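You operate a simulated robot arm through the tools that you are given. There is no shell and no other tool. Be economical: measure what you need, move in short steps, check, and stop when the job is done.

You are at the controls of a simulated robot arm. One attempt, no reset.

JOB
Clamp the block with the purple top in the duster and powder its top.
Fine: use the felt pad and the tin; put the pad back and free the clamp; the two blocks beside it stay. Set down upright: felt pad with blue grip. A coat counts when it lies all over at full strength: go over it till it gets no stronger.

It is judged by the outcome, as a careful person would: the job done as asked, and still so three seconds after it is handed in. It fails if anything else is knocked over, pushed out of place, dropped, spilled or broken.

ROBOT AND FRAMES
A 6-joint arm with a two-finger parallel gripper, fixed in place. Base frame: the origin is at the foot of the arm, x ahead of it, y to its left, z up; the work surface is at about z = 0.8. Readings come in m, degrees, newtons and seconds.
With the tool pointing down near the work surface it reaches from about 0.24 to 0.64 m from the base axis. Its first joint turns from -66.0 to 66.0 degrees. Payload 2.7 kg.
The TCP is the grasp point between the finger pads, 0.023 m short of the fingertips. In the tool frame z runs along the fingers and y along their closing line. Largest opening 0.094 m; finger width 0.038, thickness 0.01; the body of the gripper, 0.054 by 0.096 m, starts 0.039 m behind the TCP.
Orientation is that of the tool frame in the base frame, as a unit quaternion [w, x, y, z]. With the fingers straight down and closing along the base's y, the tool's x points along the base's -x, its y along +y and its z along -z.

CONTROLS
- The arm moves only by the tool arm_command. Its argument "plan" is a list of rows, each a list of 2 entries, a list of its own where there are three numbers: the shift along the base's x, y, z in m, then the turn, a rotation vector about the base's x, y, z in degrees. In form: [[[tx, ty, tz], [ax, ay, az]], ...]. A call has 1 to 10 rows; each row is the pose to reach, as a shift and turn from the pose commanded when the call began. "fingers" is the closure, from 0 (fully open) to 1 (shut), set as the call begins (left out, the last holds). Each row takes 0.2 s and may step no farther than 0.05 m and 8.6 degrees from the row before; otherwise, or with a gripper value out of range, the whole call is refused. Where a pose cannot be reached the arm comes as near as it can. A force on the tool above 40 N (or 10 N above the force at the start of the call, whichever is more), or a blocked arm, ends the call early, and 0.2 s more pass. The fingers move at their own pace (about 0.045 m/s each) and stop on an object; they squeeze with about 36 N. The grip force told is the motor's: it shows also when the fingers shut on nothing. Time passes only in rows, and 0.2 s behind the last, so rows that repeat a pose let the fingers close. The reply holds the time, the measured pose of the TCP, the force on the tool along the base axes, the opening and the grip force, in the units named above and with some noise, with the torque about the TCP (base axes, N m) and any sound that the robot's microphone picked up.
- Cameras (640 x 400 px; columns grow to the right, rows downward): "scene" is fixed at [0.0622, -0.4404, 1.4005]; the picture's right is [0.74, -0.68, 0.00], its down [-0.47, -0.51, -0.72] and it looks along [0.49, 0.53, -0.70] (base axes); focal length 358 px, centre (320, 200). "wrist" rides on the gripper at [0.086, 0.016, -0.075] in the tool frame; the picture's right is [-0.18, 0.98, 0.00], its down [-0.58, -0.11, -0.81] and it looks along [-0.79, -0.15, 0.59] (tool axes); focal length 243 px, centre (320, 200). There is no depth. A picture from a camera that has moved, and an enlarged one, comes with that camera's place and axes in the base frame and with its lens. The place of the scene camera against the robot may be out by one fixed shift of up to 0.025 m in any direction.
- grab_frame(camera): a new picture of that camera. The clock stands still meanwhile.
- zoom(camera, box): a new picture of the part [left, top, right, bottom] of that camera's present view, enlarged. The clock stands still meanwhile.
- hand_in(): hands the job in; it is judged then, once.

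Go step by step. Nothing tells you positions but the pictures and the camera data: compare them with the known pose of the tool, close in by small moves and look again before you grip or let go. The budget is 120 turns and 76 pictures, counting those below and the enlarged ones. Unless the task says otherwise, let go and move clear before handing in, and close with one line.

The tools are called after ">>>" as a command line: name --argument value ..., lists and objects as JSON in quotes. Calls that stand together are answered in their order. arm_command: Moves the arm, as the interface text tells. Its arguments: {"type":"object","properties":{"plan":{"type":"array"},"fingers":{"type":"number"}},"required":["plan"]} The other tools are called the same way: grab_frame (camera) takes a picture; zoom (camera, box) takes an enlarged picture of a part of a camera's view; hand_in () hands the job in.

At the start:

```text
time: 0.0
tool_pos: [0.3715, -0.24, 1.0855]
orientation: [0.0, 0.001, 1.0, -0.001]
ft_force: [0.3, 0.0, -0.4]
moment: [0.0, -0.01, -0.02]
width: 0.0941
grip_force: 0.0
```

scene: 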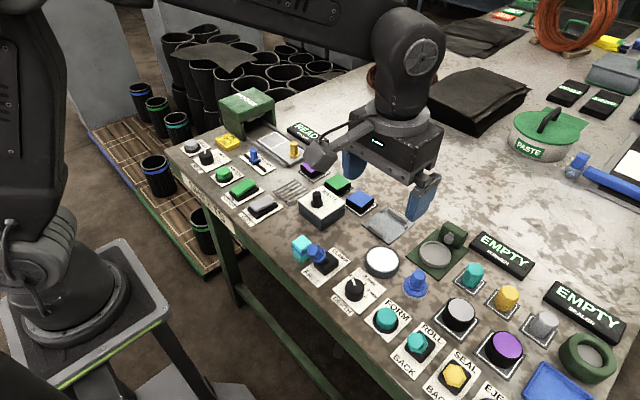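
wrist: 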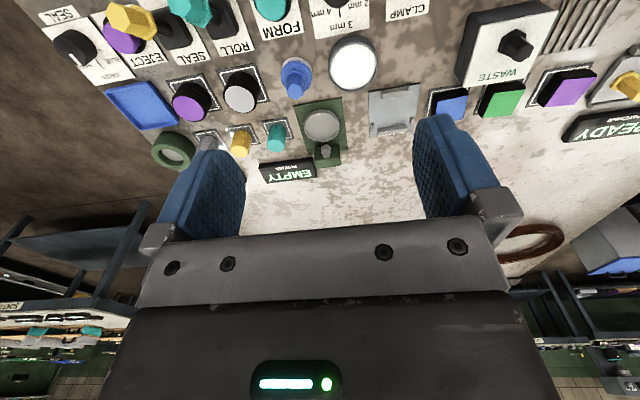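

I see a bench with many controls, pads, tins and blocks. I'll enlarge parts of the scene to identify the duster, blocks, felt pad and tin.

>>> zoom --camera "scene" --box '[170, 80, 410, 230]'

>>> zoom --camera "scene" --box '[280, 180, 480, 305]'

>>> zoom --camera "scene" --box '[340, 220, 640, 400]'

>>> zoom --camera "wrist" --box '[320, 0, 640, 200]'

```text
2.67 times, centred on (290, 155) of scene
camera zoom: at [0.0622, -0.4404, 1.4005], right [0.74, -0.68, 0.0], down [-0.47, -0.51, -0.72], along [0.49, 0.53, -0.7], focal length 954 px, centre (400, 320)
```

zoom: 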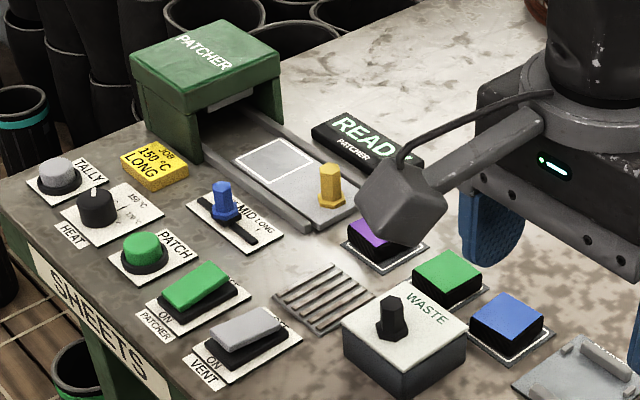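

```text
3.20 times, centred on (380, 242) of scene
camera zoom: at [0.0622, -0.4404, 1.4005], right [0.74, -0.68, 0.0], down [-0.47, -0.51, -0.72], along [0.49, 0.53, -0.7], focal length 1145 px, centre (128, 64)
```

zoom: 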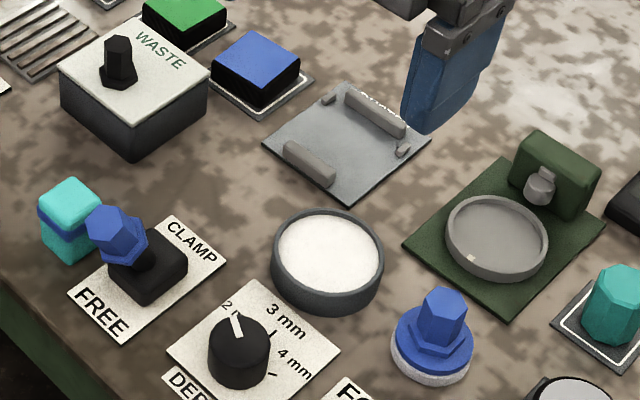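

```text
2.13 times, centred on (490, 310) of scene
camera zoom: at [0.0622, -0.4404, 1.4005], right [0.74, -0.68, 0.0], down [-0.47, -0.51, -0.72], along [0.49, 0.53, -0.7], focal length 763 px, centre (-43, -35)
```

zoom: 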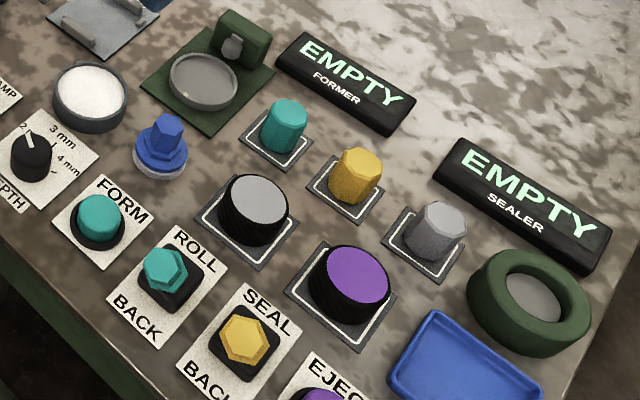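

```text
2.00 times, centred on (480, 100) of wrist
camera zoom: at [0.2856, -0.2247, 1.1598], right [0.18, 0.98, 0.0], down [0.58, -0.11, 0.81], along [0.79, -0.15, -0.59], focal length 485 px, centre (0, 400)
```

zoom: 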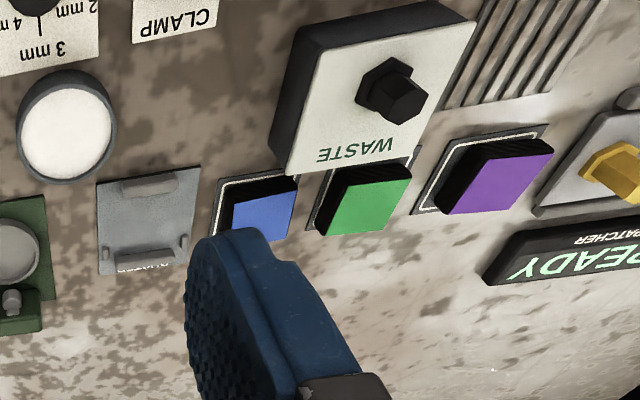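

The square purple-topped block stands between green and yellow items at about (0.527, 0.09). The duster is the grey plate with rails at about (0.537, -0.148), and its FREE/CLAMP lever is near (0.35, -0.13). The tin is near (0.44, -0.21) and the felt pad near (0.45, -0.29). I'll hover over the purple block and look.

>>> arm_command --plan '[[[0.0155, 0.033, -0.01], [0, 0, 0]], [[0.031, 0.066, -0.02], [0, 0, 0]], [[0.0465, 0.099, -0.03], [0, 0, 0]], [[0.062, 0.132, -0.04], [0, 0, 0]], [[0.0775, 0.165, -0.05], [0, 0, 0]], [[0.093, 0.198, -0.06], [0, 0, 0]], [[0.1085, 0.231, -0.07], [0, 0, 0]], [[0.124, 0.264, -0.08], [0, 0, 0]], [[0.1395, 0.297, -0.09], [0, 0, 0]], [[0.15, 0.328, -0.1], [0, 0, 0]]]'

>>> grab_frame --camera "wrist"

>>> grab_frame --camera "scene"

```text
time: 2.2
tool_pos: [0.5209, 0.0875, 0.9862]
orientation: [0.001, 0.0, 1.0, 0.0]
ft_force: [0.1, -0.8, -0.2]
moment: [0.02, 0.0, 0.02]
width: 0.0938
grip_force: 0.2
```

```text
69 pictures are left
camera wrist: at [0.4362, 0.1037, 1.0603], right [0.18, 0.98, 0.0], down [0.58, -0.11, 0.81], along [0.79, -0.15, -0.59], focal length 243 px, centre (320, 200)
```

wrist: 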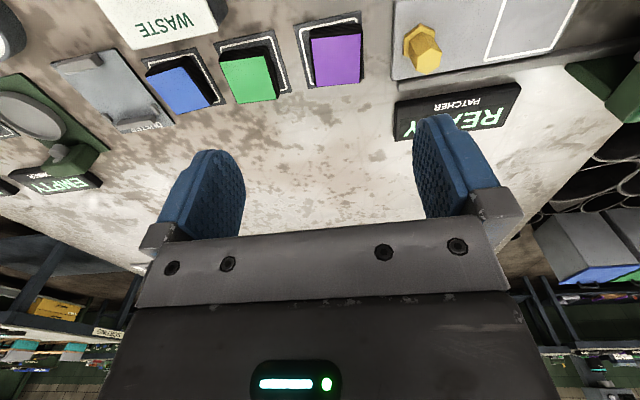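

```text
68 pictures are left
```

scene: 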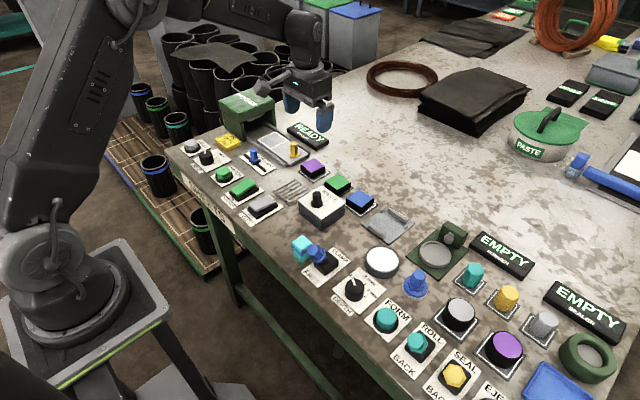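

The purple block looks about 4.4 cm square, centred near (0.543, 0.100) and roughly aligned with the axes. I'll zoom to refine.

>>> zoom --camera "wrist" --box '[260, 0, 420, 100]'

>>> zoom --camera "scene" --box '[270, 140, 430, 240]'

```text
4.00 times, centred on (340, 50) of wrist
camera zoom: at [0.4362, 0.1037, 1.0603], right [0.18, 0.98, 0.0], down [0.58, -0.11, 0.81], along [0.79, -0.15, -0.59], focal length 970 px, centre (240, 800)
```

zoom: 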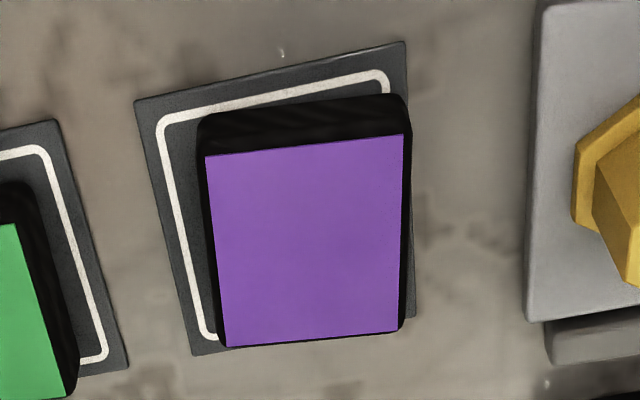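

```text
4.00 times, centred on (350, 190) of scene
camera zoom: at [0.0622, -0.4404, 1.4005], right [0.74, -0.68, 0.0], down [-0.47, -0.51, -0.72], along [0.49, 0.53, -0.7], focal length 1431 px, centre (200, 240)
```

zoom: 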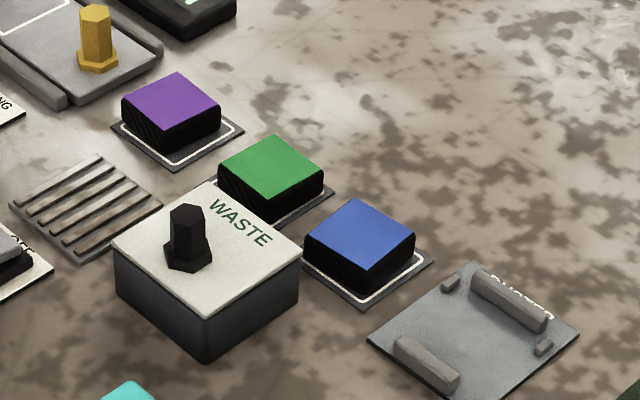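

I measure the block's centre at about (0.540, 0.100) with yaw about -4.6°. I'll turn the tool to match, narrow the fingers, come down partway and look again.

>>> arm_command --plan '[[[0.006, 0.004, -0.03], [0, 0, -2.3]], [[0.013, 0.008, -0.06], [0, 0, -4.6]], [[0.019, 0.012, -0.096], [0, 0, -4.6]], [[0.019, 0.012, -0.1], [0, 0, -4.6]]]' --fingers 0.27

>>> grab_frame --camera "wrist"

>>> zoom --camera "scene" --box '[250, 100, 410, 200]'

```text
time: 3.2
tool_pos: [0.5412, 0.0997, 0.8857]
orientation: [0.001, 0.04, 0.999, 0.0]
ft_force: [-0.5, 0.1, -0.2]
moment: [-0.02, 0.0, -0.03]
width: 0.0683
grip_force: 0.0
```

```text
65 pictures are left
camera wrist: at [0.4565, 0.1223, 0.9594], right [0.26, 0.96, 0.0], down [0.57, -0.15, 0.81], along [0.78, -0.21, -0.59], focal length 243 px, centre (320, 200)
```

wrist: 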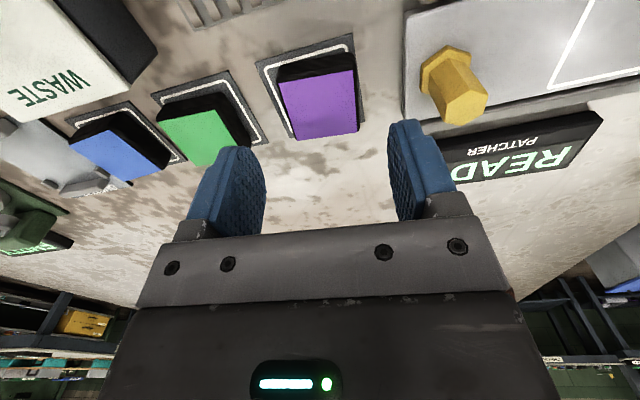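

```text
4.00 times, centred on (330, 150) of scene
camera zoom: at [0.0622, -0.4404, 1.4005], right [0.74, -0.68, 0.0], down [-0.47, -0.51, -0.72], along [0.49, 0.53, -0.7], focal length 1431 px, centre (280, 400)
```

zoom: 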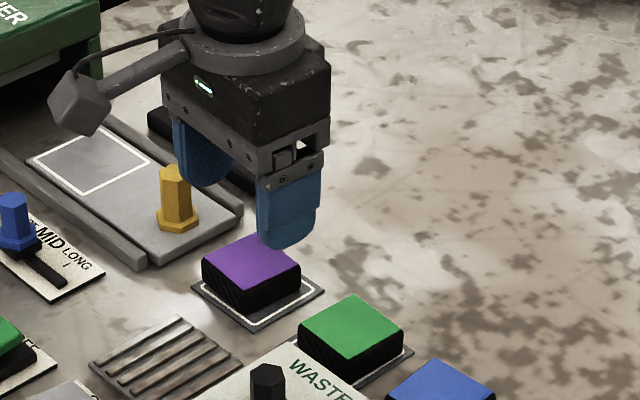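

The block centre refines to (0.543, 0.0997) with its top at z≈0.824. I'll descend so the tips sit about 12 mm below its top, then close.

>>> arm_command --plan '[[[0.0025, 0, -0.02], [0, 0, -0.9]], [[0.0025, 0, -0.036], [0, 0, -0.9]], [[0.0025, 0, -0.051], [0, 0, -0.9]], [[0.0025, 0, -0.051], [0, 0, -0.9]]]'

>>> grab_frame --camera "wrist"

>>> zoom --camera "scene" --box '[250, 100, 410, 200]'

```text
time: 4.2
tool_pos: [0.5429, 0.0995, 0.836]
orientation: [0.0, 0.048, 0.999, -0.002]
ft_force: [-0.7, 0.5, 0.0]
moment: [-0.02, 0.0, 0.02]
width: 0.0687
grip_force: 0.0
```

```text
63 pictures are left
camera wrist: at [0.4589, 0.1238, 0.9085], right [0.28, 0.96, 0.0], down [0.57, -0.16, 0.81], along [0.78, -0.22, -0.59], focal length 243 px, centre (320, 200)
```

wrist: 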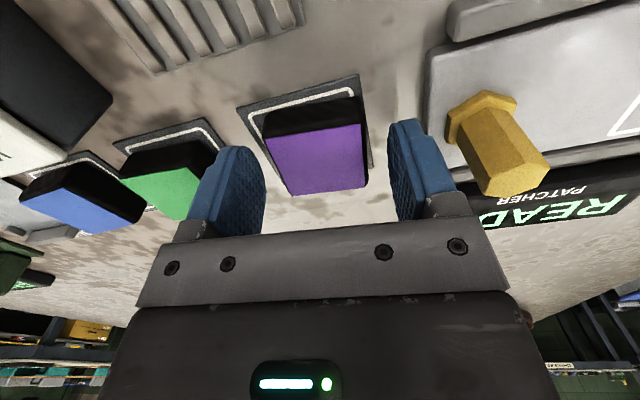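

```text
4.00 times, centred on (330, 150) of scene
camera zoom: at [0.0622, -0.4404, 1.4005], right [0.74, -0.68, 0.0], down [-0.47, -0.51, -0.72], along [0.49, 0.53, -0.7], focal length 1431 px, centre (280, 400)
```

zoom: 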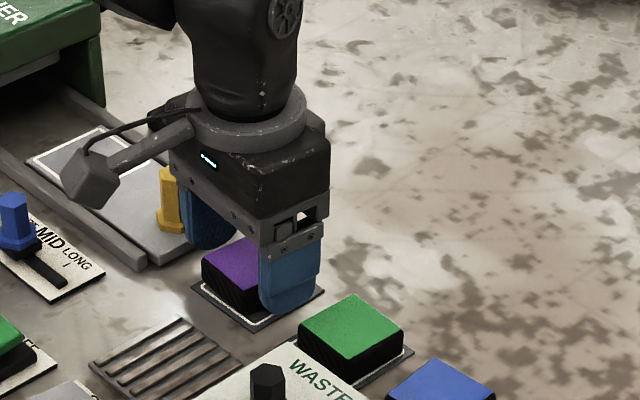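

The block lies centred between the fingers with clearance on both sides. I'll close and lift a little.

>>> arm_command --plan '[[[0, 0, 0], [0, 0, 0]], [[0, 0, 0], [0, 0, 0]], [[0, 0, 0], [0, 0, 0]], [[0, 0, 0], [0, 0, 0]]]' --fingers 1.0

>>> arm_command --plan '[[[0, 0, 0.02], [0, 0, 0]], [[0, 0, 0.05], [0, 0, 0]], [[0, 0, 0.08], [0, 0, 0]]]'

>>> grab_frame --camera "wrist"

```text
time: 5.2
tool_pos: [0.5432, 0.0999, 0.8352]
orientation: [0.001, 0.048, 0.999, 0.0]
ft_force: [-0.1, 0.2, -0.9]
moment: [0.0, -0.02, 0.05]
width: 0.0469
grip_force: 36.2
```

```text
time: 6.0
tool_pos: [0.5442, 0.0995, 0.9152]
orientation: [0.0, 0.048, 0.999, 0.0]
ft_force: [-0.3, -0.2, -1.0]
moment: [0.0, 0.0, 0.01]
width: 0.0468
grip_force: 36.0
```

```text
61 pictures are left
camera wrist: at [0.4598, 0.1234, 0.9883], right [0.28, 0.96, 0.0], down [0.57, -0.16, 0.81], along [0.78, -0.22, -0.59], focal length 243 px, centre (320, 200)
```

wrist: 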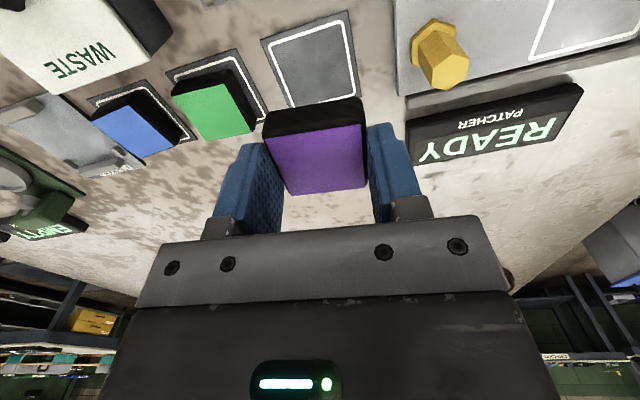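

The block is held and lifted. I'll carry it above the duster and look at the plate.

>>> arm_command --plan '[[[0, 0, 0.03], [0, 0, 0]], [[-0.003, -0.03, 0.06], [0, 0, 1]], [[-0.006, -0.07, 0.085], [0, 0, 2]], [[-0.01, -0.11, 0.085], [0, 0, 3]], [[-0.015, -0.15, 0.085], [0, 0, 4]], [[-0.02, -0.19, 0.085], [0, 0, 5.5]], [[-0.024, -0.22, 0.085], [0, 0, 5.5]], [[-0.024, -0.245, 0.085], [0, 0, 5.5]], [[-0.024, -0.245, 0.085], [0, 0, 5.5]]]'

>>> grab_frame --camera "wrist"

>>> zoom --camera "wrist" --box '[240, 0, 400, 100]'

>>> zoom --camera "scene" --box '[330, 180, 450, 255]'

```text
time: 8.0
tool_pos: [0.5177, -0.1461, 1.0001]
orientation: [0.0, 0.0, 1.0, 0.0]
ft_force: [-0.5, 0.0, 0.3]
moment: [-0.01, 0.01, 0.01]
width: 0.0469
grip_force: 36.3
```

```text
60 pictures are left
camera wrist: at [0.4326, -0.1301, 1.0728], right [0.18, 0.98, 0.0], down [0.58, -0.11, 0.81], along [0.79, -0.15, -0.59], focal length 243 px, centre (320, 200)
```

wrist: 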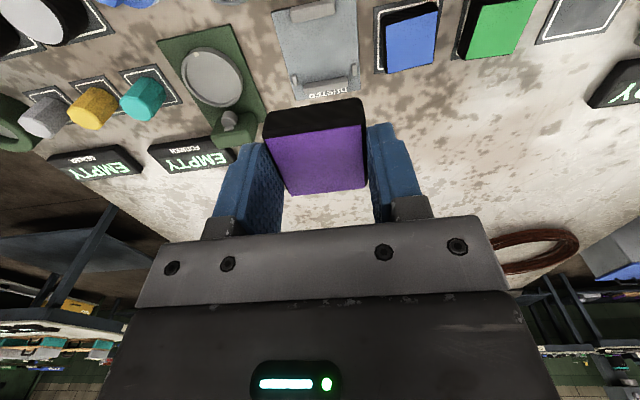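

```text
4.00 times, centred on (320, 50) of wrist
camera zoom: at [0.4326, -0.1301, 1.0728], right [0.18, 0.98, 0.0], down [0.58, -0.11, 0.81], along [0.79, -0.15, -0.59], focal length 970 px, centre (320, 800)
```

zoom: 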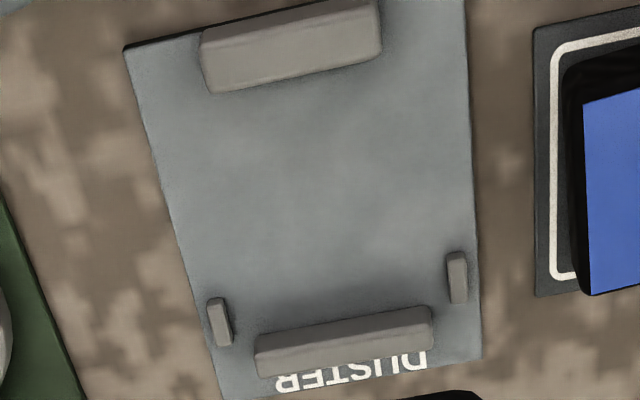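

```text
5.33 times, centred on (390, 218) of scene
camera zoom: at [0.0622, -0.4404, 1.4005], right [0.74, -0.68, 0.0], down [-0.47, -0.51, -0.72], along [0.49, 0.53, -0.7], focal length 1908 px, centre (-53, 107)
```

zoom: 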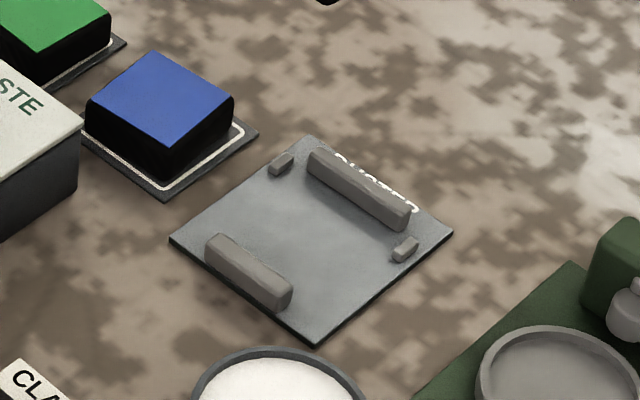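

The duster's gap runs x≈0.511–0.568 between the rails, centred at y≈-0.150, with yaw about 0. I'll come down over it and check before setting the block down.

>>> arm_command --plan '[[[0.01, -0.003, -0.04], [0, 0, 0]], [[0.02, -0.005, -0.08], [0, 0, 0]], [[0.02, -0.005, -0.11], [0, 0, 0]], [[0.02, -0.005, -0.138], [0, 0, 0]], [[0.02, -0.005, -0.138], [0, 0, 0]]]'

>>> grab_frame --camera "wrist"

>>> zoom --camera "scene" --box '[330, 160, 450, 235]'

```text
time: 9.2
tool_pos: [0.5386, -0.1504, 0.8603]
orientation: [0.001, 0.0, 1.0, -0.001]
ft_force: [0.7, 0.4, -0.4]
moment: [-0.01, -0.02, 0.03]
width: 0.0471
grip_force: 36.0
```

```text
57 pictures are left
camera wrist: at [0.4534, -0.1346, 0.9346], right [0.18, 0.98, 0.0], down [0.58, -0.11, 0.81], along [0.79, -0.15, -0.59], focal length 243 px, centre (320, 200)
```

wrist: 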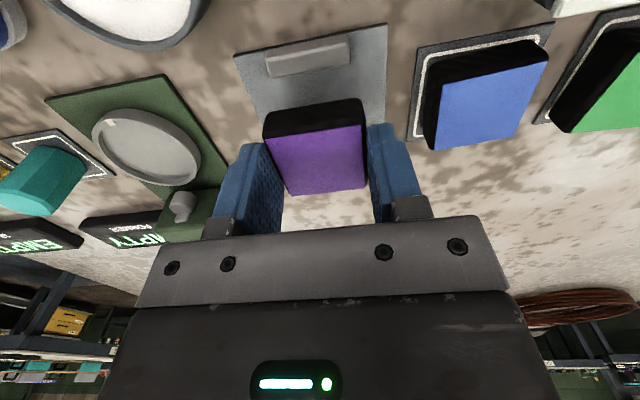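

```text
5.33 times, centred on (390, 198) of scene
camera zoom: at [0.0622, -0.4404, 1.4005], right [0.74, -0.68, 0.0], down [-0.47, -0.51, -0.72], along [0.49, 0.53, -0.7], focal length 1908 px, centre (-53, 213)
```

zoom: 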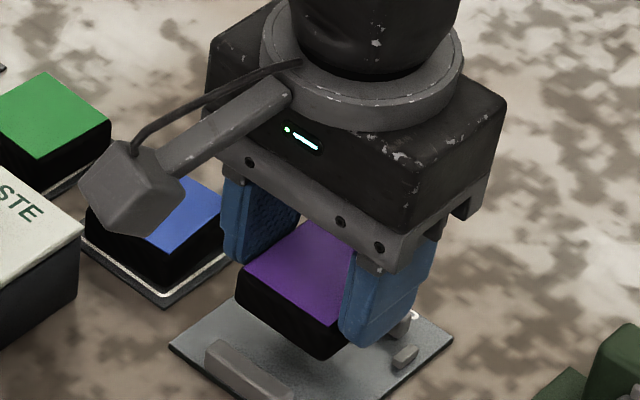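

The alignment looks right. I'll lower until contact.

>>> arm_command --plan '[[[0, 0, -0.008], [0, 0, 0]], [[0, 0, -0.015], [0, 0, 0]], [[0, 0, -0.019], [0, 0, 0]], [[0, 0, -0.021], [0, 0, 0]]]'

>>> grab_frame --camera "wrist"

>>> zoom --camera "scene" --box '[330, 180, 450, 255]'

```text
time: 10.2
tool_pos: [0.5383, -0.1503, 0.8404]
orientation: [0.001, 0.001, 1.0, -0.001]
ft_force: [-0.4, 0.5, -0.6]
moment: [0.02, -0.02, 0.02]
width: 0.047
grip_force: 36.0
```

```text
55 pictures are left
camera wrist: at [0.453, -0.1348, 0.9146], right [0.18, 0.98, 0.0], down [0.58, -0.11, 0.81], along [0.79, -0.15, -0.59], focal length 243 px, centre (320, 200)
```

wrist: 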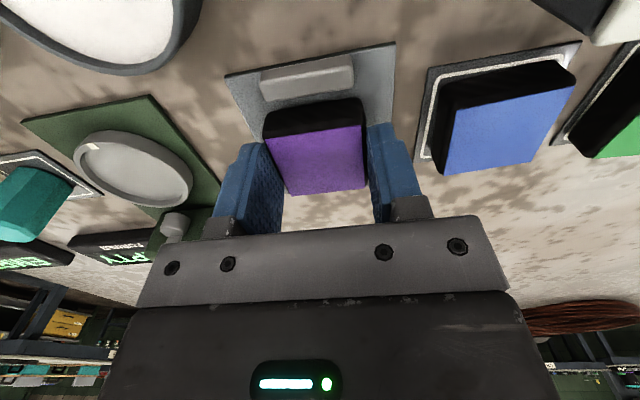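

```text
5.33 times, centred on (390, 218) of scene
camera zoom: at [0.0622, -0.4404, 1.4005], right [0.74, -0.68, 0.0], down [-0.47, -0.51, -0.72], along [0.49, 0.53, -0.7], focal length 1908 px, centre (-53, 107)
```

zoom: 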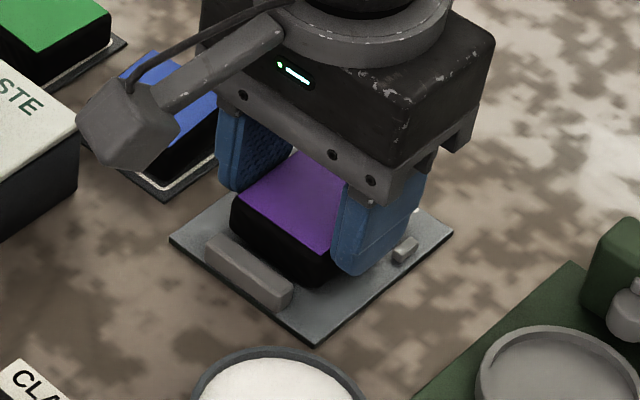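

There is no contact yet, so I'll lower in 1 mm steps.

>>> arm_command --plan '[[[0, 0, -0.001], [0, 0, 0]], [[0, 0, -0.002], [0, 0, 0]], [[0, 0, -0.003], [0, 0, 0]]]'

```text
time: 11.0
tool_pos: [0.5387, -0.1493, 0.8388]
orientation: [0.001, 0.0, 1.0, -0.001]
ft_force: [-0.3, 0.4, -1.0]
moment: [0.02, 0.03, 0.01]
width: 0.0471
grip_force: 35.9
```

>>> arm_command --plan '[[[0, 0, -0.001], [0, 0, 0]], [[0, 0, -0.002], [0, 0, 0]], [[0, 0, -0.002], [0, 0, 0]]]'

>>> zoom --camera "scene" --box '[350, 190, 430, 240]'

```text
time: 11.8
tool_pos: [0.54, -0.1501, 0.8371]
orientation: [0.001, 0.0, 1.0, -0.001]
ft_force: [-5.6, 2.7, 10.8]
moment: [0.12, 0.24, 0.01]
width: 0.0469
grip_force: 35.9
```

```text
8.00 times, centred on (390, 215) of scene
camera zoom: at [0.0619, -0.4403, 1.4005], right [0.74, -0.68, 0.0], down [-0.47, -0.51, -0.72], along [0.49, 0.53, -0.7], focal length 2862 px, centre (-240, 80)
```

zoom: 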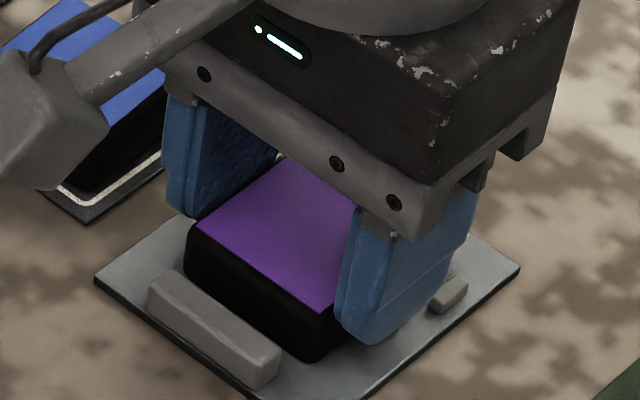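

The block is seated, with about 11 N of contact. I'll ease up 1 mm, open modestly and rise.

>>> arm_command --plan '[[[0, 0, 0.001], [0, 0, 0]], [[0, 0, 0.001], [0, 0, 0]], [[0, 0, 0.001], [0, 0, 0]]]' --fingers 0.3

>>> arm_command --plan '[[[0, 0, 0.02], [0, 0, 0]], [[0, 0, 0.05], [0, 0, 0]], [[0, 0, 0.09], [0, 0, 0]], [[0, 0, 0.12], [0, 0, 0]], [[-0.02, 0, 0.16], [0, 0, 0]]]'

>>> zoom --camera "wrist" --box '[240, 0, 400, 100]'

>>> grab_frame --camera "scene"

```text
time: 12.6
tool_pos: [0.5377, -0.1501, 0.8368]
orientation: [0.001, 0.0, 1.0, -0.001]
ft_force: [0.2, 0.1, -0.2]
moment: [0.02, 0.03, -0.01]
width: 0.0658
grip_force: 0.1
```

```text
time: 13.8
tool_pos: [0.52, -0.1501, 0.9955]
orientation: [0.001, 0.0, 1.0, -0.001]
ft_force: [-1.1, 0.3, -0.3]
moment: [-0.01, -0.03, 0.03]
width: 0.0659
grip_force: 0.0
```

```text
4.00 times, centred on (320, 50) of wrist
camera zoom: at [0.4334, -0.135, 1.0702], right [0.18, 0.98, 0.0], down [0.58, -0.11, 0.81], along [0.79, -0.15, -0.59], focal length 970 px, centre (320, 800)
```

zoom: 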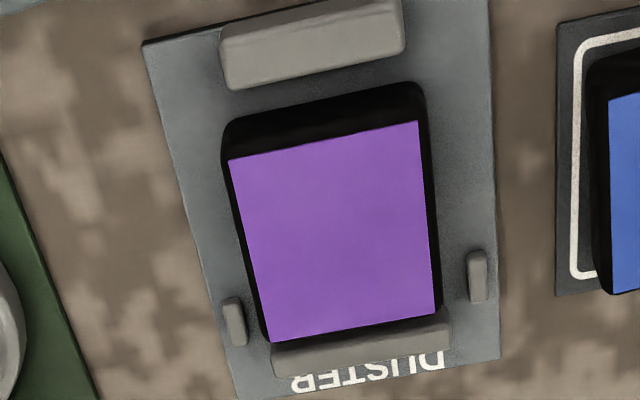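

```text
51 pictures are left
```

scene: 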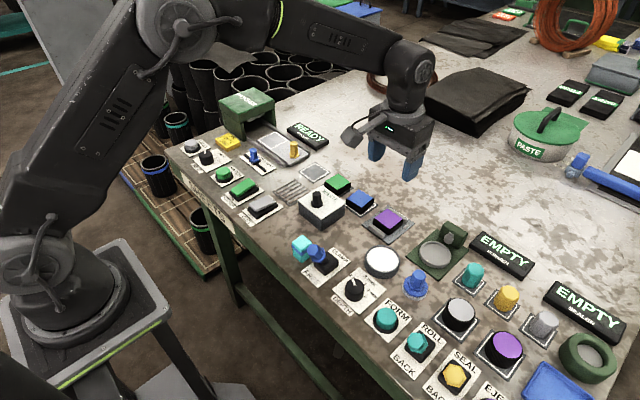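

The block sits well in the duster. Next I'll look at the FREE/CLAMP lever from the wrist, with the fingers shut as a pusher.

>>> arm_command --plan '[[[-0.04, 0, 0], [0, 0, 0]], [[-0.08, 0.01, 0], [0, 0, 0]], [[-0.12, 0.015, 0], [0, 0, 0]], [[-0.16, 0.02, 0], [0, 0, 0]], [[-0.2, 0.025, 0], [0, 0, 0]], [[-0.23, 0.025, 0], [0, 0, 0]], [[-0.23, 0.025, 0], [0, 0, 0]]]' --fingers 1.0

>>> grab_frame --camera "wrist"

>>> zoom --camera "scene" --box '[270, 215, 390, 290]'

```text
time: 15.4
tool_pos: [0.2893, -0.1255, 0.9965]
orientation: [0.001, 0.0, 1.0, 0.0]
ft_force: [0.7, 0.2, 0.1]
moment: [0.03, -0.03, 0.01]
width: 0.0001
grip_force: 36.1
```

```text
50 pictures are left
camera wrist: at [0.2033, -0.1093, 1.0707], right [0.18, 0.98, 0.0], down [0.58, -0.11, 0.81], along [0.79, -0.15, -0.59], focal length 243 px, centre (320, 200)
```

wrist: 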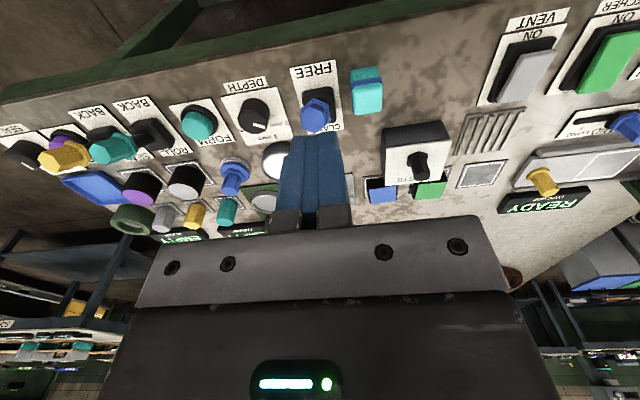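

```text
5.33 times, centred on (330, 252) of scene
camera zoom: at [0.0622, -0.4404, 1.4005], right [0.74, -0.68, 0.0], down [-0.47, -0.51, -0.72], along [0.49, 0.53, -0.7], focal length 1908 px, centre (267, -80)
```

zoom: 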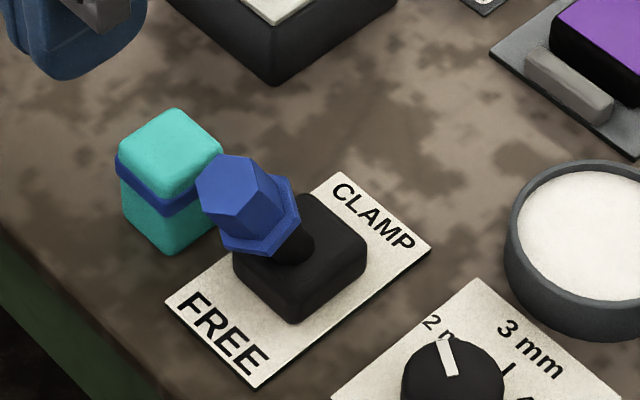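

The lever knob is near (0.332, -0.136, 0.878), leaning to FREE (-x). The cyan box beside it stands at about (0.34, -0.088). I'll lower the closed fingers behind the knob and check.

>>> arm_command --plan '[[[-0.009, -0.012, -0.03], [0, 0, 0]], [[-0.009, -0.012, -0.07], [0, 0, 0]], [[-0.009, -0.012, -0.11], [0, 0, 0]], [[-0.009, -0.012, -0.11], [0, 0, 0]]]'

>>> grab_frame --camera "wrist"

>>> zoom --camera "scene" --box '[270, 215, 390, 290]'

```text
time: 16.4
tool_pos: [0.2795, -0.1377, 0.8852]
orientation: [0.001, 0.0, 1.0, -0.002]
ft_force: [-0.6, -0.2, -0.3]
moment: [-0.04, -0.01, 0.01]
width: 0.0001
grip_force: 36.1
```

```text
48 pictures are left
camera wrist: at [0.194, -0.1225, 0.9596], right [0.18, 0.98, 0.0], down [0.58, -0.11, 0.81], along [0.79, -0.15, -0.59], focal length 243 px, centre (320, 200)
```

wrist: 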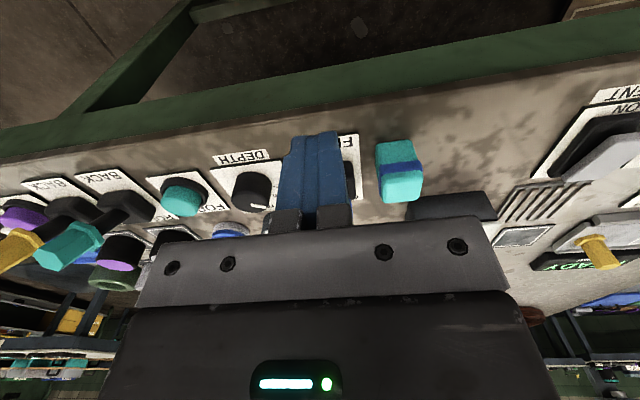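

```text
5.33 times, centred on (330, 252) of scene
camera zoom: at [0.0622, -0.4404, 1.4005], right [0.74, -0.68, 0.0], down [-0.47, -0.51, -0.72], along [0.49, 0.53, -0.7], focal length 1908 px, centre (267, -80)
```

zoom: 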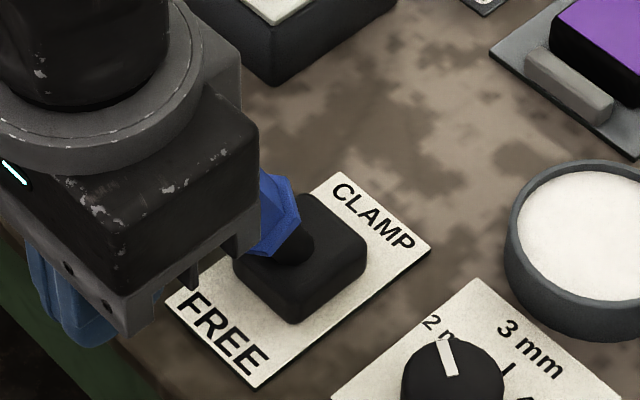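

The fingers are behind the knob and in line. I'll push toward CLAMP (+x) in steps.

>>> arm_command --plan '[[[0.012, 0, 0], [0, 0, 0]], [[0.022, 0, 0], [0, 0, 0]], [[0.03, 0, 0], [0, 0, 0]], [[0.038, 0, 0], [0, 0, 0]], [[0.046, 0, 0], [0, 0, 0]], [[0.054, 0, 0], [0, 0, 0]], [[0.06, 0, 0], [0, 0, 0]]]'

>>> zoom --camera "scene" --box '[270, 190, 430, 290]'

```text
time: 17.2
tool_pos: [0.3076, -0.1374, 0.8887]
orientation: [-0.001, 0.001, 1.0, 0.0]
ft_force: [-8.4, 1.3, 14.4]
moment: [-0.03, -0.28, 0.01]
width: 0.0001
grip_force: 35.6
stopped in row 4: the force on the tool passed its limit at 52 N (the readings are from after the stop); the commanded pose is now the measured one
```

```text
4.00 times, centred on (350, 240) of scene
camera zoom: at [0.0618, -0.4403, 1.4005], right [0.74, -0.68, 0.0], down [-0.47, -0.51, -0.72], along [0.49, 0.53, -0.7], focal length 1431 px, centre (200, 40)
```

zoom: 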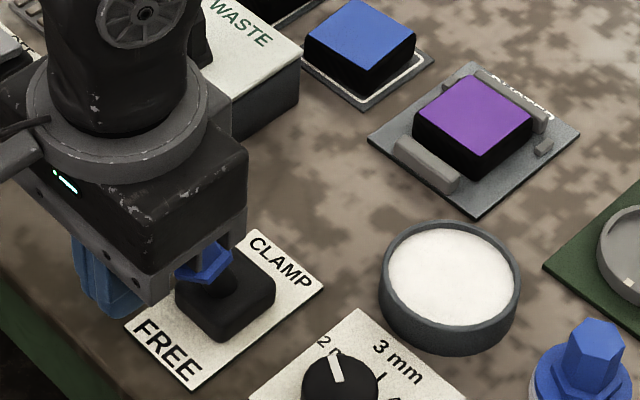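

I pressed on the end face of the tilted knob, so the push was too high. I'll back off and push lower, against the knob's side.

>>> arm_command --plan '[[[-0.015, 0, 0], [0, 0, 0]], [[-0.03, 0, 0], [0, 0, 0]], [[-0.033, 0, -0.012], [0, 0, 0]], [[-0.033, 0, -0.022], [0, 0, 0]], [[-0.033, 0, -0.022], [0, 0, 0]]]'

>>> zoom --camera "scene" --box '[270, 215, 390, 290]'

```text
time: 18.4
tool_pos: [0.2756, -0.1372, 0.8651]
orientation: [0.0, 0.001, 1.0, 0.0]
ft_force: [-0.4, 0.2, 0.7]
moment: [0.0, 0.0, 0.01]
width: 0.0
grip_force: 36.1
```

```text
5.33 times, centred on (330, 252) of scene
camera zoom: at [0.0622, -0.4404, 1.4005], right [0.74, -0.68, 0.0], down [-0.47, -0.51, -0.72], along [0.49, 0.53, -0.7], focal length 1908 px, centre (267, -80)
```

zoom: 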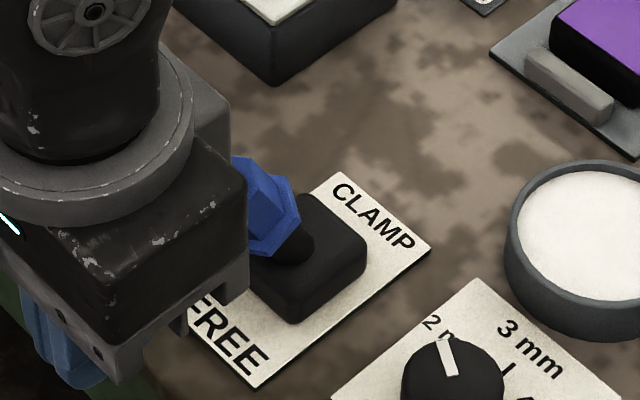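

>>> arm_command --plan '[[[0.015, 0, 0], [0, 0, 0]], [[0.025, 0, 0], [0, 0, 0]], [[0.033, 0, 0], [0, 0, 0]], [[0.039, 0, 0], [0, 0, 0]], [[0.045, 0, 0], [0, 0, 0]], [[0.051, 0, 0], [0, 0, 0]], [[0.057, 0, 0], [0, 0, 0]]]'

>>> zoom --camera "scene" --box '[270, 190, 430, 290]'

```text
time: 20.0
tool_pos: [0.3323, -0.1374, 0.8658]
orientation: [-0.001, 0.001, 1.0, -0.001]
ft_force: [-0.9, -0.4, -0.7]
moment: [0.03, -0.01, -0.03]
width: 0.0
grip_force: 35.5
```

```text
4.00 times, centred on (350, 240) of scene
camera zoom: at [0.0622, -0.4404, 1.4005], right [0.74, -0.68, 0.0], down [-0.47, -0.51, -0.72], along [0.49, 0.53, -0.7], focal length 1431 px, centre (200, 40)
```

zoom: 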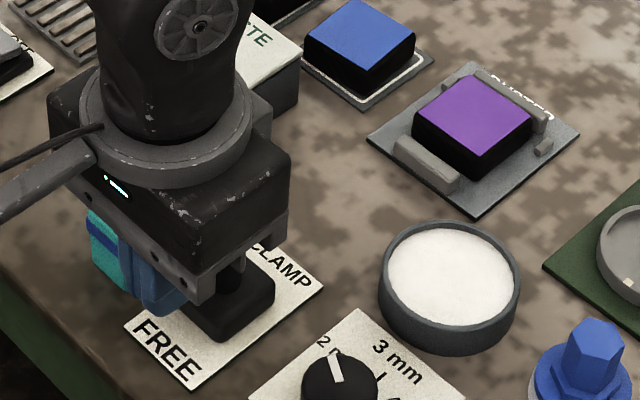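

>>> arm_command --plan '[[[0.005, 0, 0], [0, 0, 0]], [[0.01, 0, 0], [0, 0, 0]], [[0.015, 0, 0], [0, 0, 0]], [[0.02, 0, 0], [0, 0, 0]], [[0.025, 0, 0], [0, 0, 0]]]'

>>> zoom --camera "scene" --box '[270, 190, 430, 290]'

```text
time: 21.3
tool_pos: [0.3511, -0.1378, 0.8651]
orientation: [-0.009, 0.001, 1.0, 0.002]
ft_force: [-7.8, 0.1, 6.5]
moment: [0.0, 0.04, -0.01]
width: 0.0
grip_force: 36.4
stopped in row 5: the force on the tool passed its limit at 46 N (the readings are from after the stop); the commanded pose is now the measured one
```

```text
4.00 times, centred on (350, 240) of scene
camera zoom: at [0.062, -0.4403, 1.4005], right [0.74, -0.68, 0.0], down [-0.47, -0.51, -0.72], along [0.49, 0.53, -0.7], focal length 1431 px, centre (200, 40)
```

zoom: 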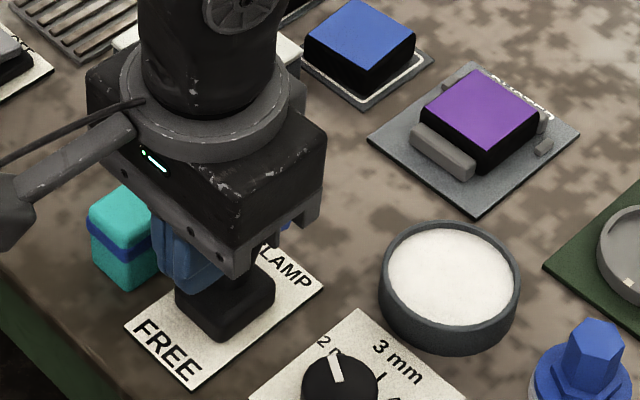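

The jaw has moved in and pinned the block against the far rail. I'll back off, rise and look.

>>> arm_command --plan '[[[-0.015, 0, 0], [0, 0, 0]], [[-0.03, 0, 0.01], [0, 0, 0]], [[-0.04, 0, 0.04], [0, 0, 0]], [[-0.04, 0, 0.08], [0, 0, 0]], [[-0.04, 0, 0.12], [0, 0, 0]], [[-0.04, 0, 0.15], [0, 0, 0]]]'

>>> grab_frame --camera "scene"

>>> zoom --camera "scene" --box '[270, 200, 430, 300]'

```text
time: 22.7
tool_pos: [0.3126, -0.1368, 1.0161]
orientation: [-0.009, 0.002, 1.0, 0.002]
ft_force: [0.5, 0.3, -0.5]
moment: [-0.01, 0.0, 0.0]
width: 0.0003
grip_force: 35.9
```

```text
42 pictures are left
```

scene: 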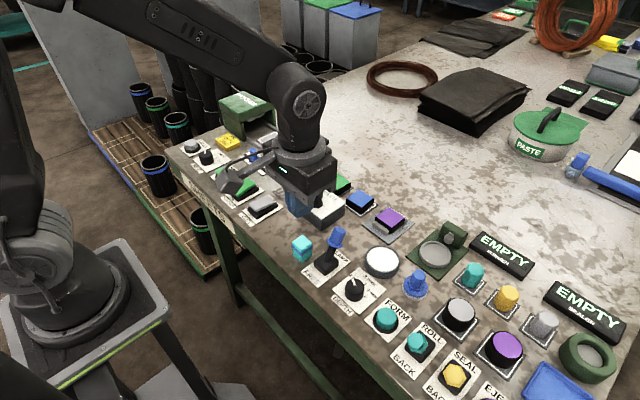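

```text
4.00 times, centred on (350, 250) of scene
camera zoom: at [0.0622, -0.4404, 1.4005], right [0.74, -0.68, 0.0], down [-0.47, -0.51, -0.72], along [0.49, 0.53, -0.7], focal length 1431 px, centre (200, 0)
```

zoom: 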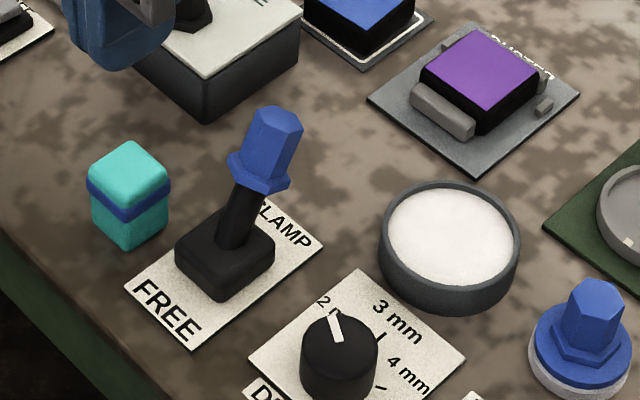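

The block is clamped. Next I'll look at the felt pad from above, removing the 1° tool tilt on the way.

>>> arm_command --plan '[[[0.02, -0.03, 0], [0, -1.0, 0]], [[0.05, -0.06, 0], [0, -1.0, 0]], [[0.08, -0.09, 0], [0, -1.0, 0]], [[0.1, -0.12, 0], [0, -1.0, 0]], [[0.115, -0.153, -0.02], [0, -1.0, 0]], [[0.115, -0.153, -0.02], [0, -1.0, 0]]]' --fingers 0.3

>>> grab_frame --camera "wrist"

>>> zoom --camera "scene" --box '[350, 240, 470, 315]'

```text
time: 24.1
tool_pos: [0.4283, -0.2917, 0.9954]
orientation: [0.001, 0.001, 1.0, 0.002]
ft_force: [0.2, -1.0, 0.1]
moment: [-0.02, -0.03, 0.03]
width: 0.0656
grip_force: 0.1
```

```text
40 pictures are left
camera wrist: at [0.3421, -0.276, 1.0692], right [0.19, 0.98, 0.0], down [0.58, -0.11, 0.81], along [0.79, -0.15, -0.59], focal length 243 px, centre (320, 200)
```

wrist: 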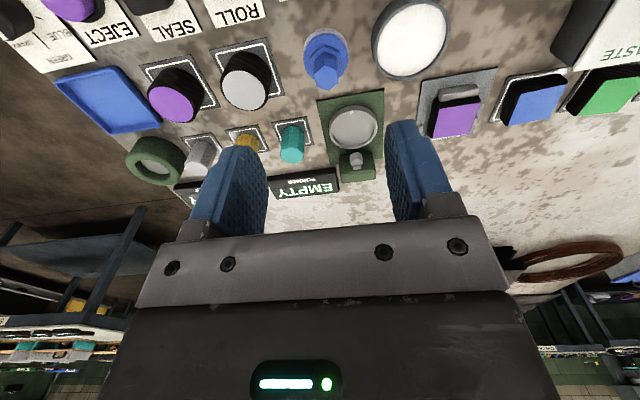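

```text
5.33 times, centred on (410, 278) of scene
camera zoom: at [0.0622, -0.4404, 1.4005], right [0.74, -0.68, 0.0], down [-0.47, -0.51, -0.72], along [0.49, 0.53, -0.7], focal length 1908 px, centre (-160, -213)
```

zoom: 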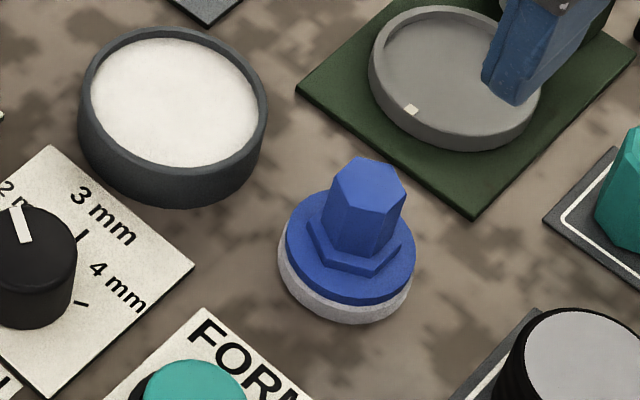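

>>> zoom --camera "wrist" --box '[280, 0, 440, 100]'

```text
4.00 times, centred on (360, 50) of wrist
camera zoom: at [0.3421, -0.276, 1.0692], right [0.19, 0.98, 0.0], down [0.58, -0.11, 0.81], along [0.79, -0.15, -0.59], focal length 970 px, centre (160, 800)
```

zoom: 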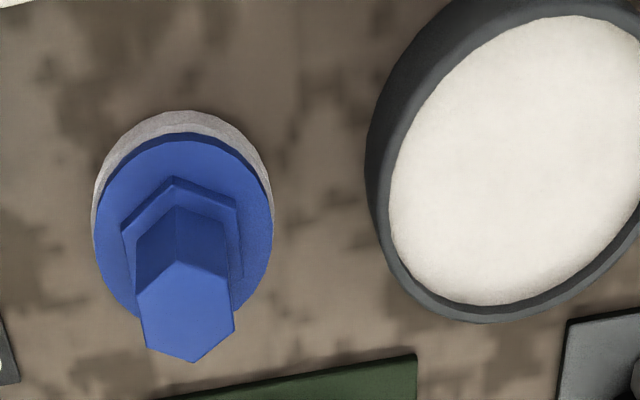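

The pad's grip axis is at about (0.453, -0.291). The hex top is at z≈0.85, it is about 22 mm across, and its flats face ±y. I'll narrow the fingers and descend to just above it.

>>> arm_command --plan '[[[0.012, 0, -0.04], [0, 0, 0]], [[0.0255, 0, -0.08], [0, 0, 0]], [[0.0255, 0, -0.11], [0, 0, 0]], [[0.0255, 0, -0.11], [0, 0, 0]]]' --fingers 0.52

>>> grab_frame --camera "wrist"

>>> zoom --camera "scene" --box '[360, 220, 480, 295]'

```text
time: 25.1
tool_pos: [0.4541, -0.2929, 0.886]
orientation: [0.001, 0.001, 1.0, 0.001]
ft_force: [-0.3, 0.0, 0.3]
moment: [0.01, -0.01, 0.06]
width: 0.0453
grip_force: 0.0
```

```text
37 pictures are left
camera wrist: at [0.3677, -0.2761, 0.9596], right [0.19, 0.98, 0.0], down [0.58, -0.11, 0.81], along [0.79, -0.15, -0.59], focal length 243 px, centre (320, 200)
```

wrist: 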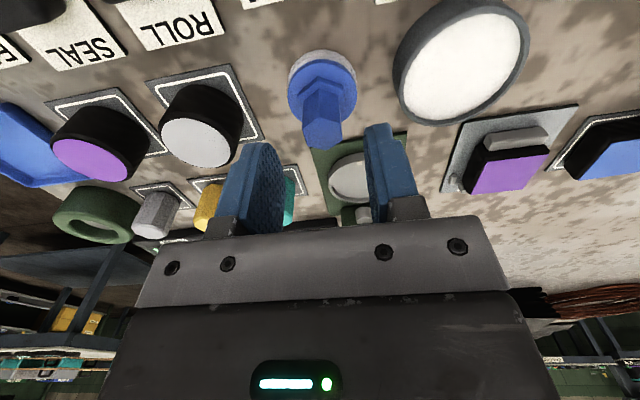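

```text
5.33 times, centred on (420, 258) of scene
camera zoom: at [0.0622, -0.4404, 1.4005], right [0.74, -0.68, 0.0], down [-0.47, -0.51, -0.72], along [0.49, 0.53, -0.7], focal length 1908 px, centre (-213, -107)
```

zoom: 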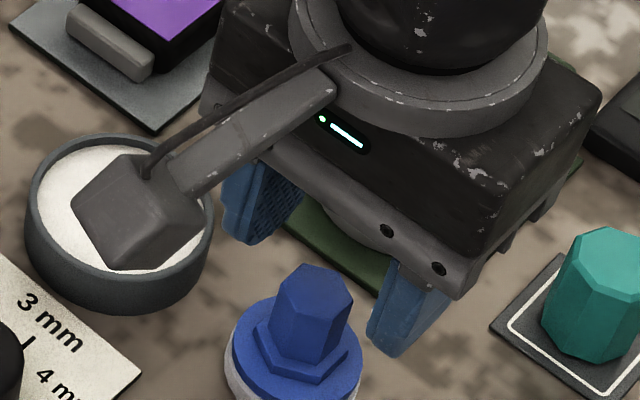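

The hex sits between the fingers in the wrist view and agrees with my estimate. I'll descend and grip.

>>> arm_command --plan '[[[0, 0, -0.012], [0, 0, 0]], [[0, 0, -0.024], [0, 0, 0]], [[0, 0, -0.034], [0, 0, 0]], [[0, 0, -0.037], [0, 0, 0]], [[0, 0, -0.037], [0, 0, 0]]]'

>>> grab_frame --camera "wrist"

```text
time: 26.3
tool_pos: [0.4522, -0.2895, 0.8484]
orientation: [0.001, 0.001, 1.0, 0.0]
ft_force: [0.2, 0.7, 0.3]
moment: [0.02, -0.01, -0.01]
width: 0.0451
grip_force: 0.0
```

```text
35 pictures are left
camera wrist: at [0.3672, -0.2755, 0.9224], right [0.19, 0.98, 0.0], down [0.58, -0.11, 0.81], along [0.79, -0.15, -0.59], focal length 243 px, centre (320, 200)
```

wrist: 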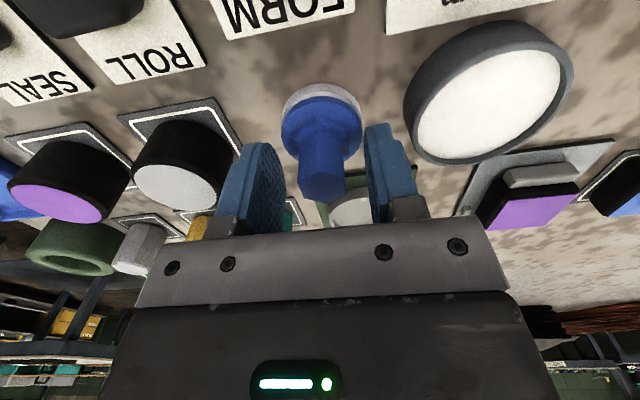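

The hex is centred at the grasp point. I'll close and lift.

>>> arm_command --plan '[[[0, 0, 0], [0, 0, 0]], [[0, 0, 0], [0, 0, 0]], [[0, 0, 0], [0, 0, 0]], [[0, 0, 0], [0, 0, 0]]]' --fingers 1.0

>>> arm_command --plan '[[[0, 0, 0.02], [0, 0, 0]], [[0, 0, 0.05], [0, 0, 0]], [[0, 0, 0.05], [0, 0, 0]]]'

>>> grab_frame --camera "wrist"

>>> zoom --camera "scene" --box '[350, 210, 470, 285]'

```text
time: 27.3
tool_pos: [0.4519, -0.2913, 0.8474]
orientation: [0.001, 0.001, 1.0, 0.0]
ft_force: [-0.2, 0.7, 0.2]
moment: [0.05, 0.0, 0.01]
width: 0.0226
grip_force: 35.3
```

```text
time: 28.1
tool_pos: [0.4532, -0.2914, 0.8994]
orientation: [0.001, 0.0, 1.0, 0.002]
ft_force: [-0.2, -0.2, -0.6]
moment: [-0.02, 0.0, 0.01]
width: 0.0226
grip_force: 36.3
```

```text
34 pictures are left
camera wrist: at [0.3676, -0.2755, 0.9728], right [0.19, 0.98, 0.0], down [0.58, -0.11, 0.81], along [0.79, -0.15, -0.59], focal length 243 px, centre (320, 200)
```

wrist: 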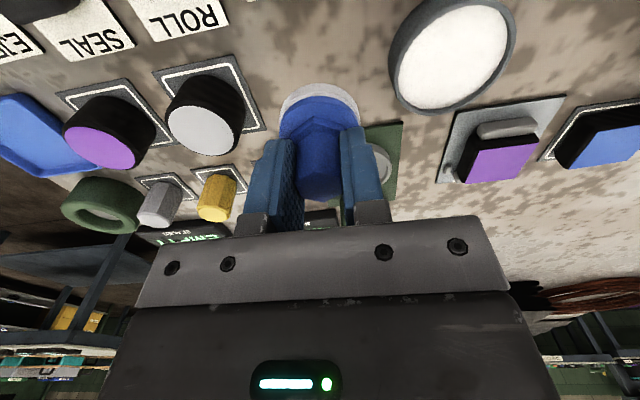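

```text
5.33 times, centred on (410, 248) of scene
camera zoom: at [0.0622, -0.4404, 1.4005], right [0.74, -0.68, 0.0], down [-0.47, -0.51, -0.72], along [0.49, 0.53, -0.7], focal length 1908 px, centre (-160, -53)
```

zoom: 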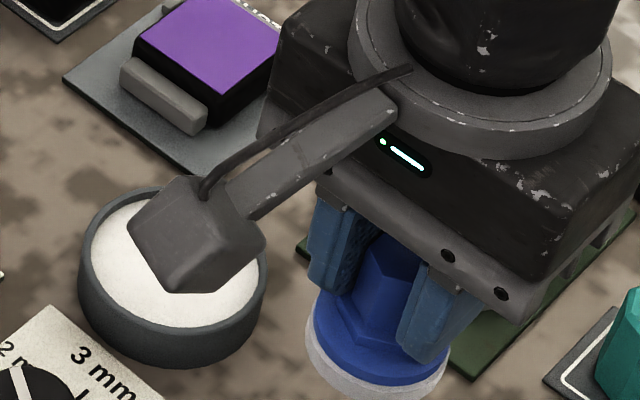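

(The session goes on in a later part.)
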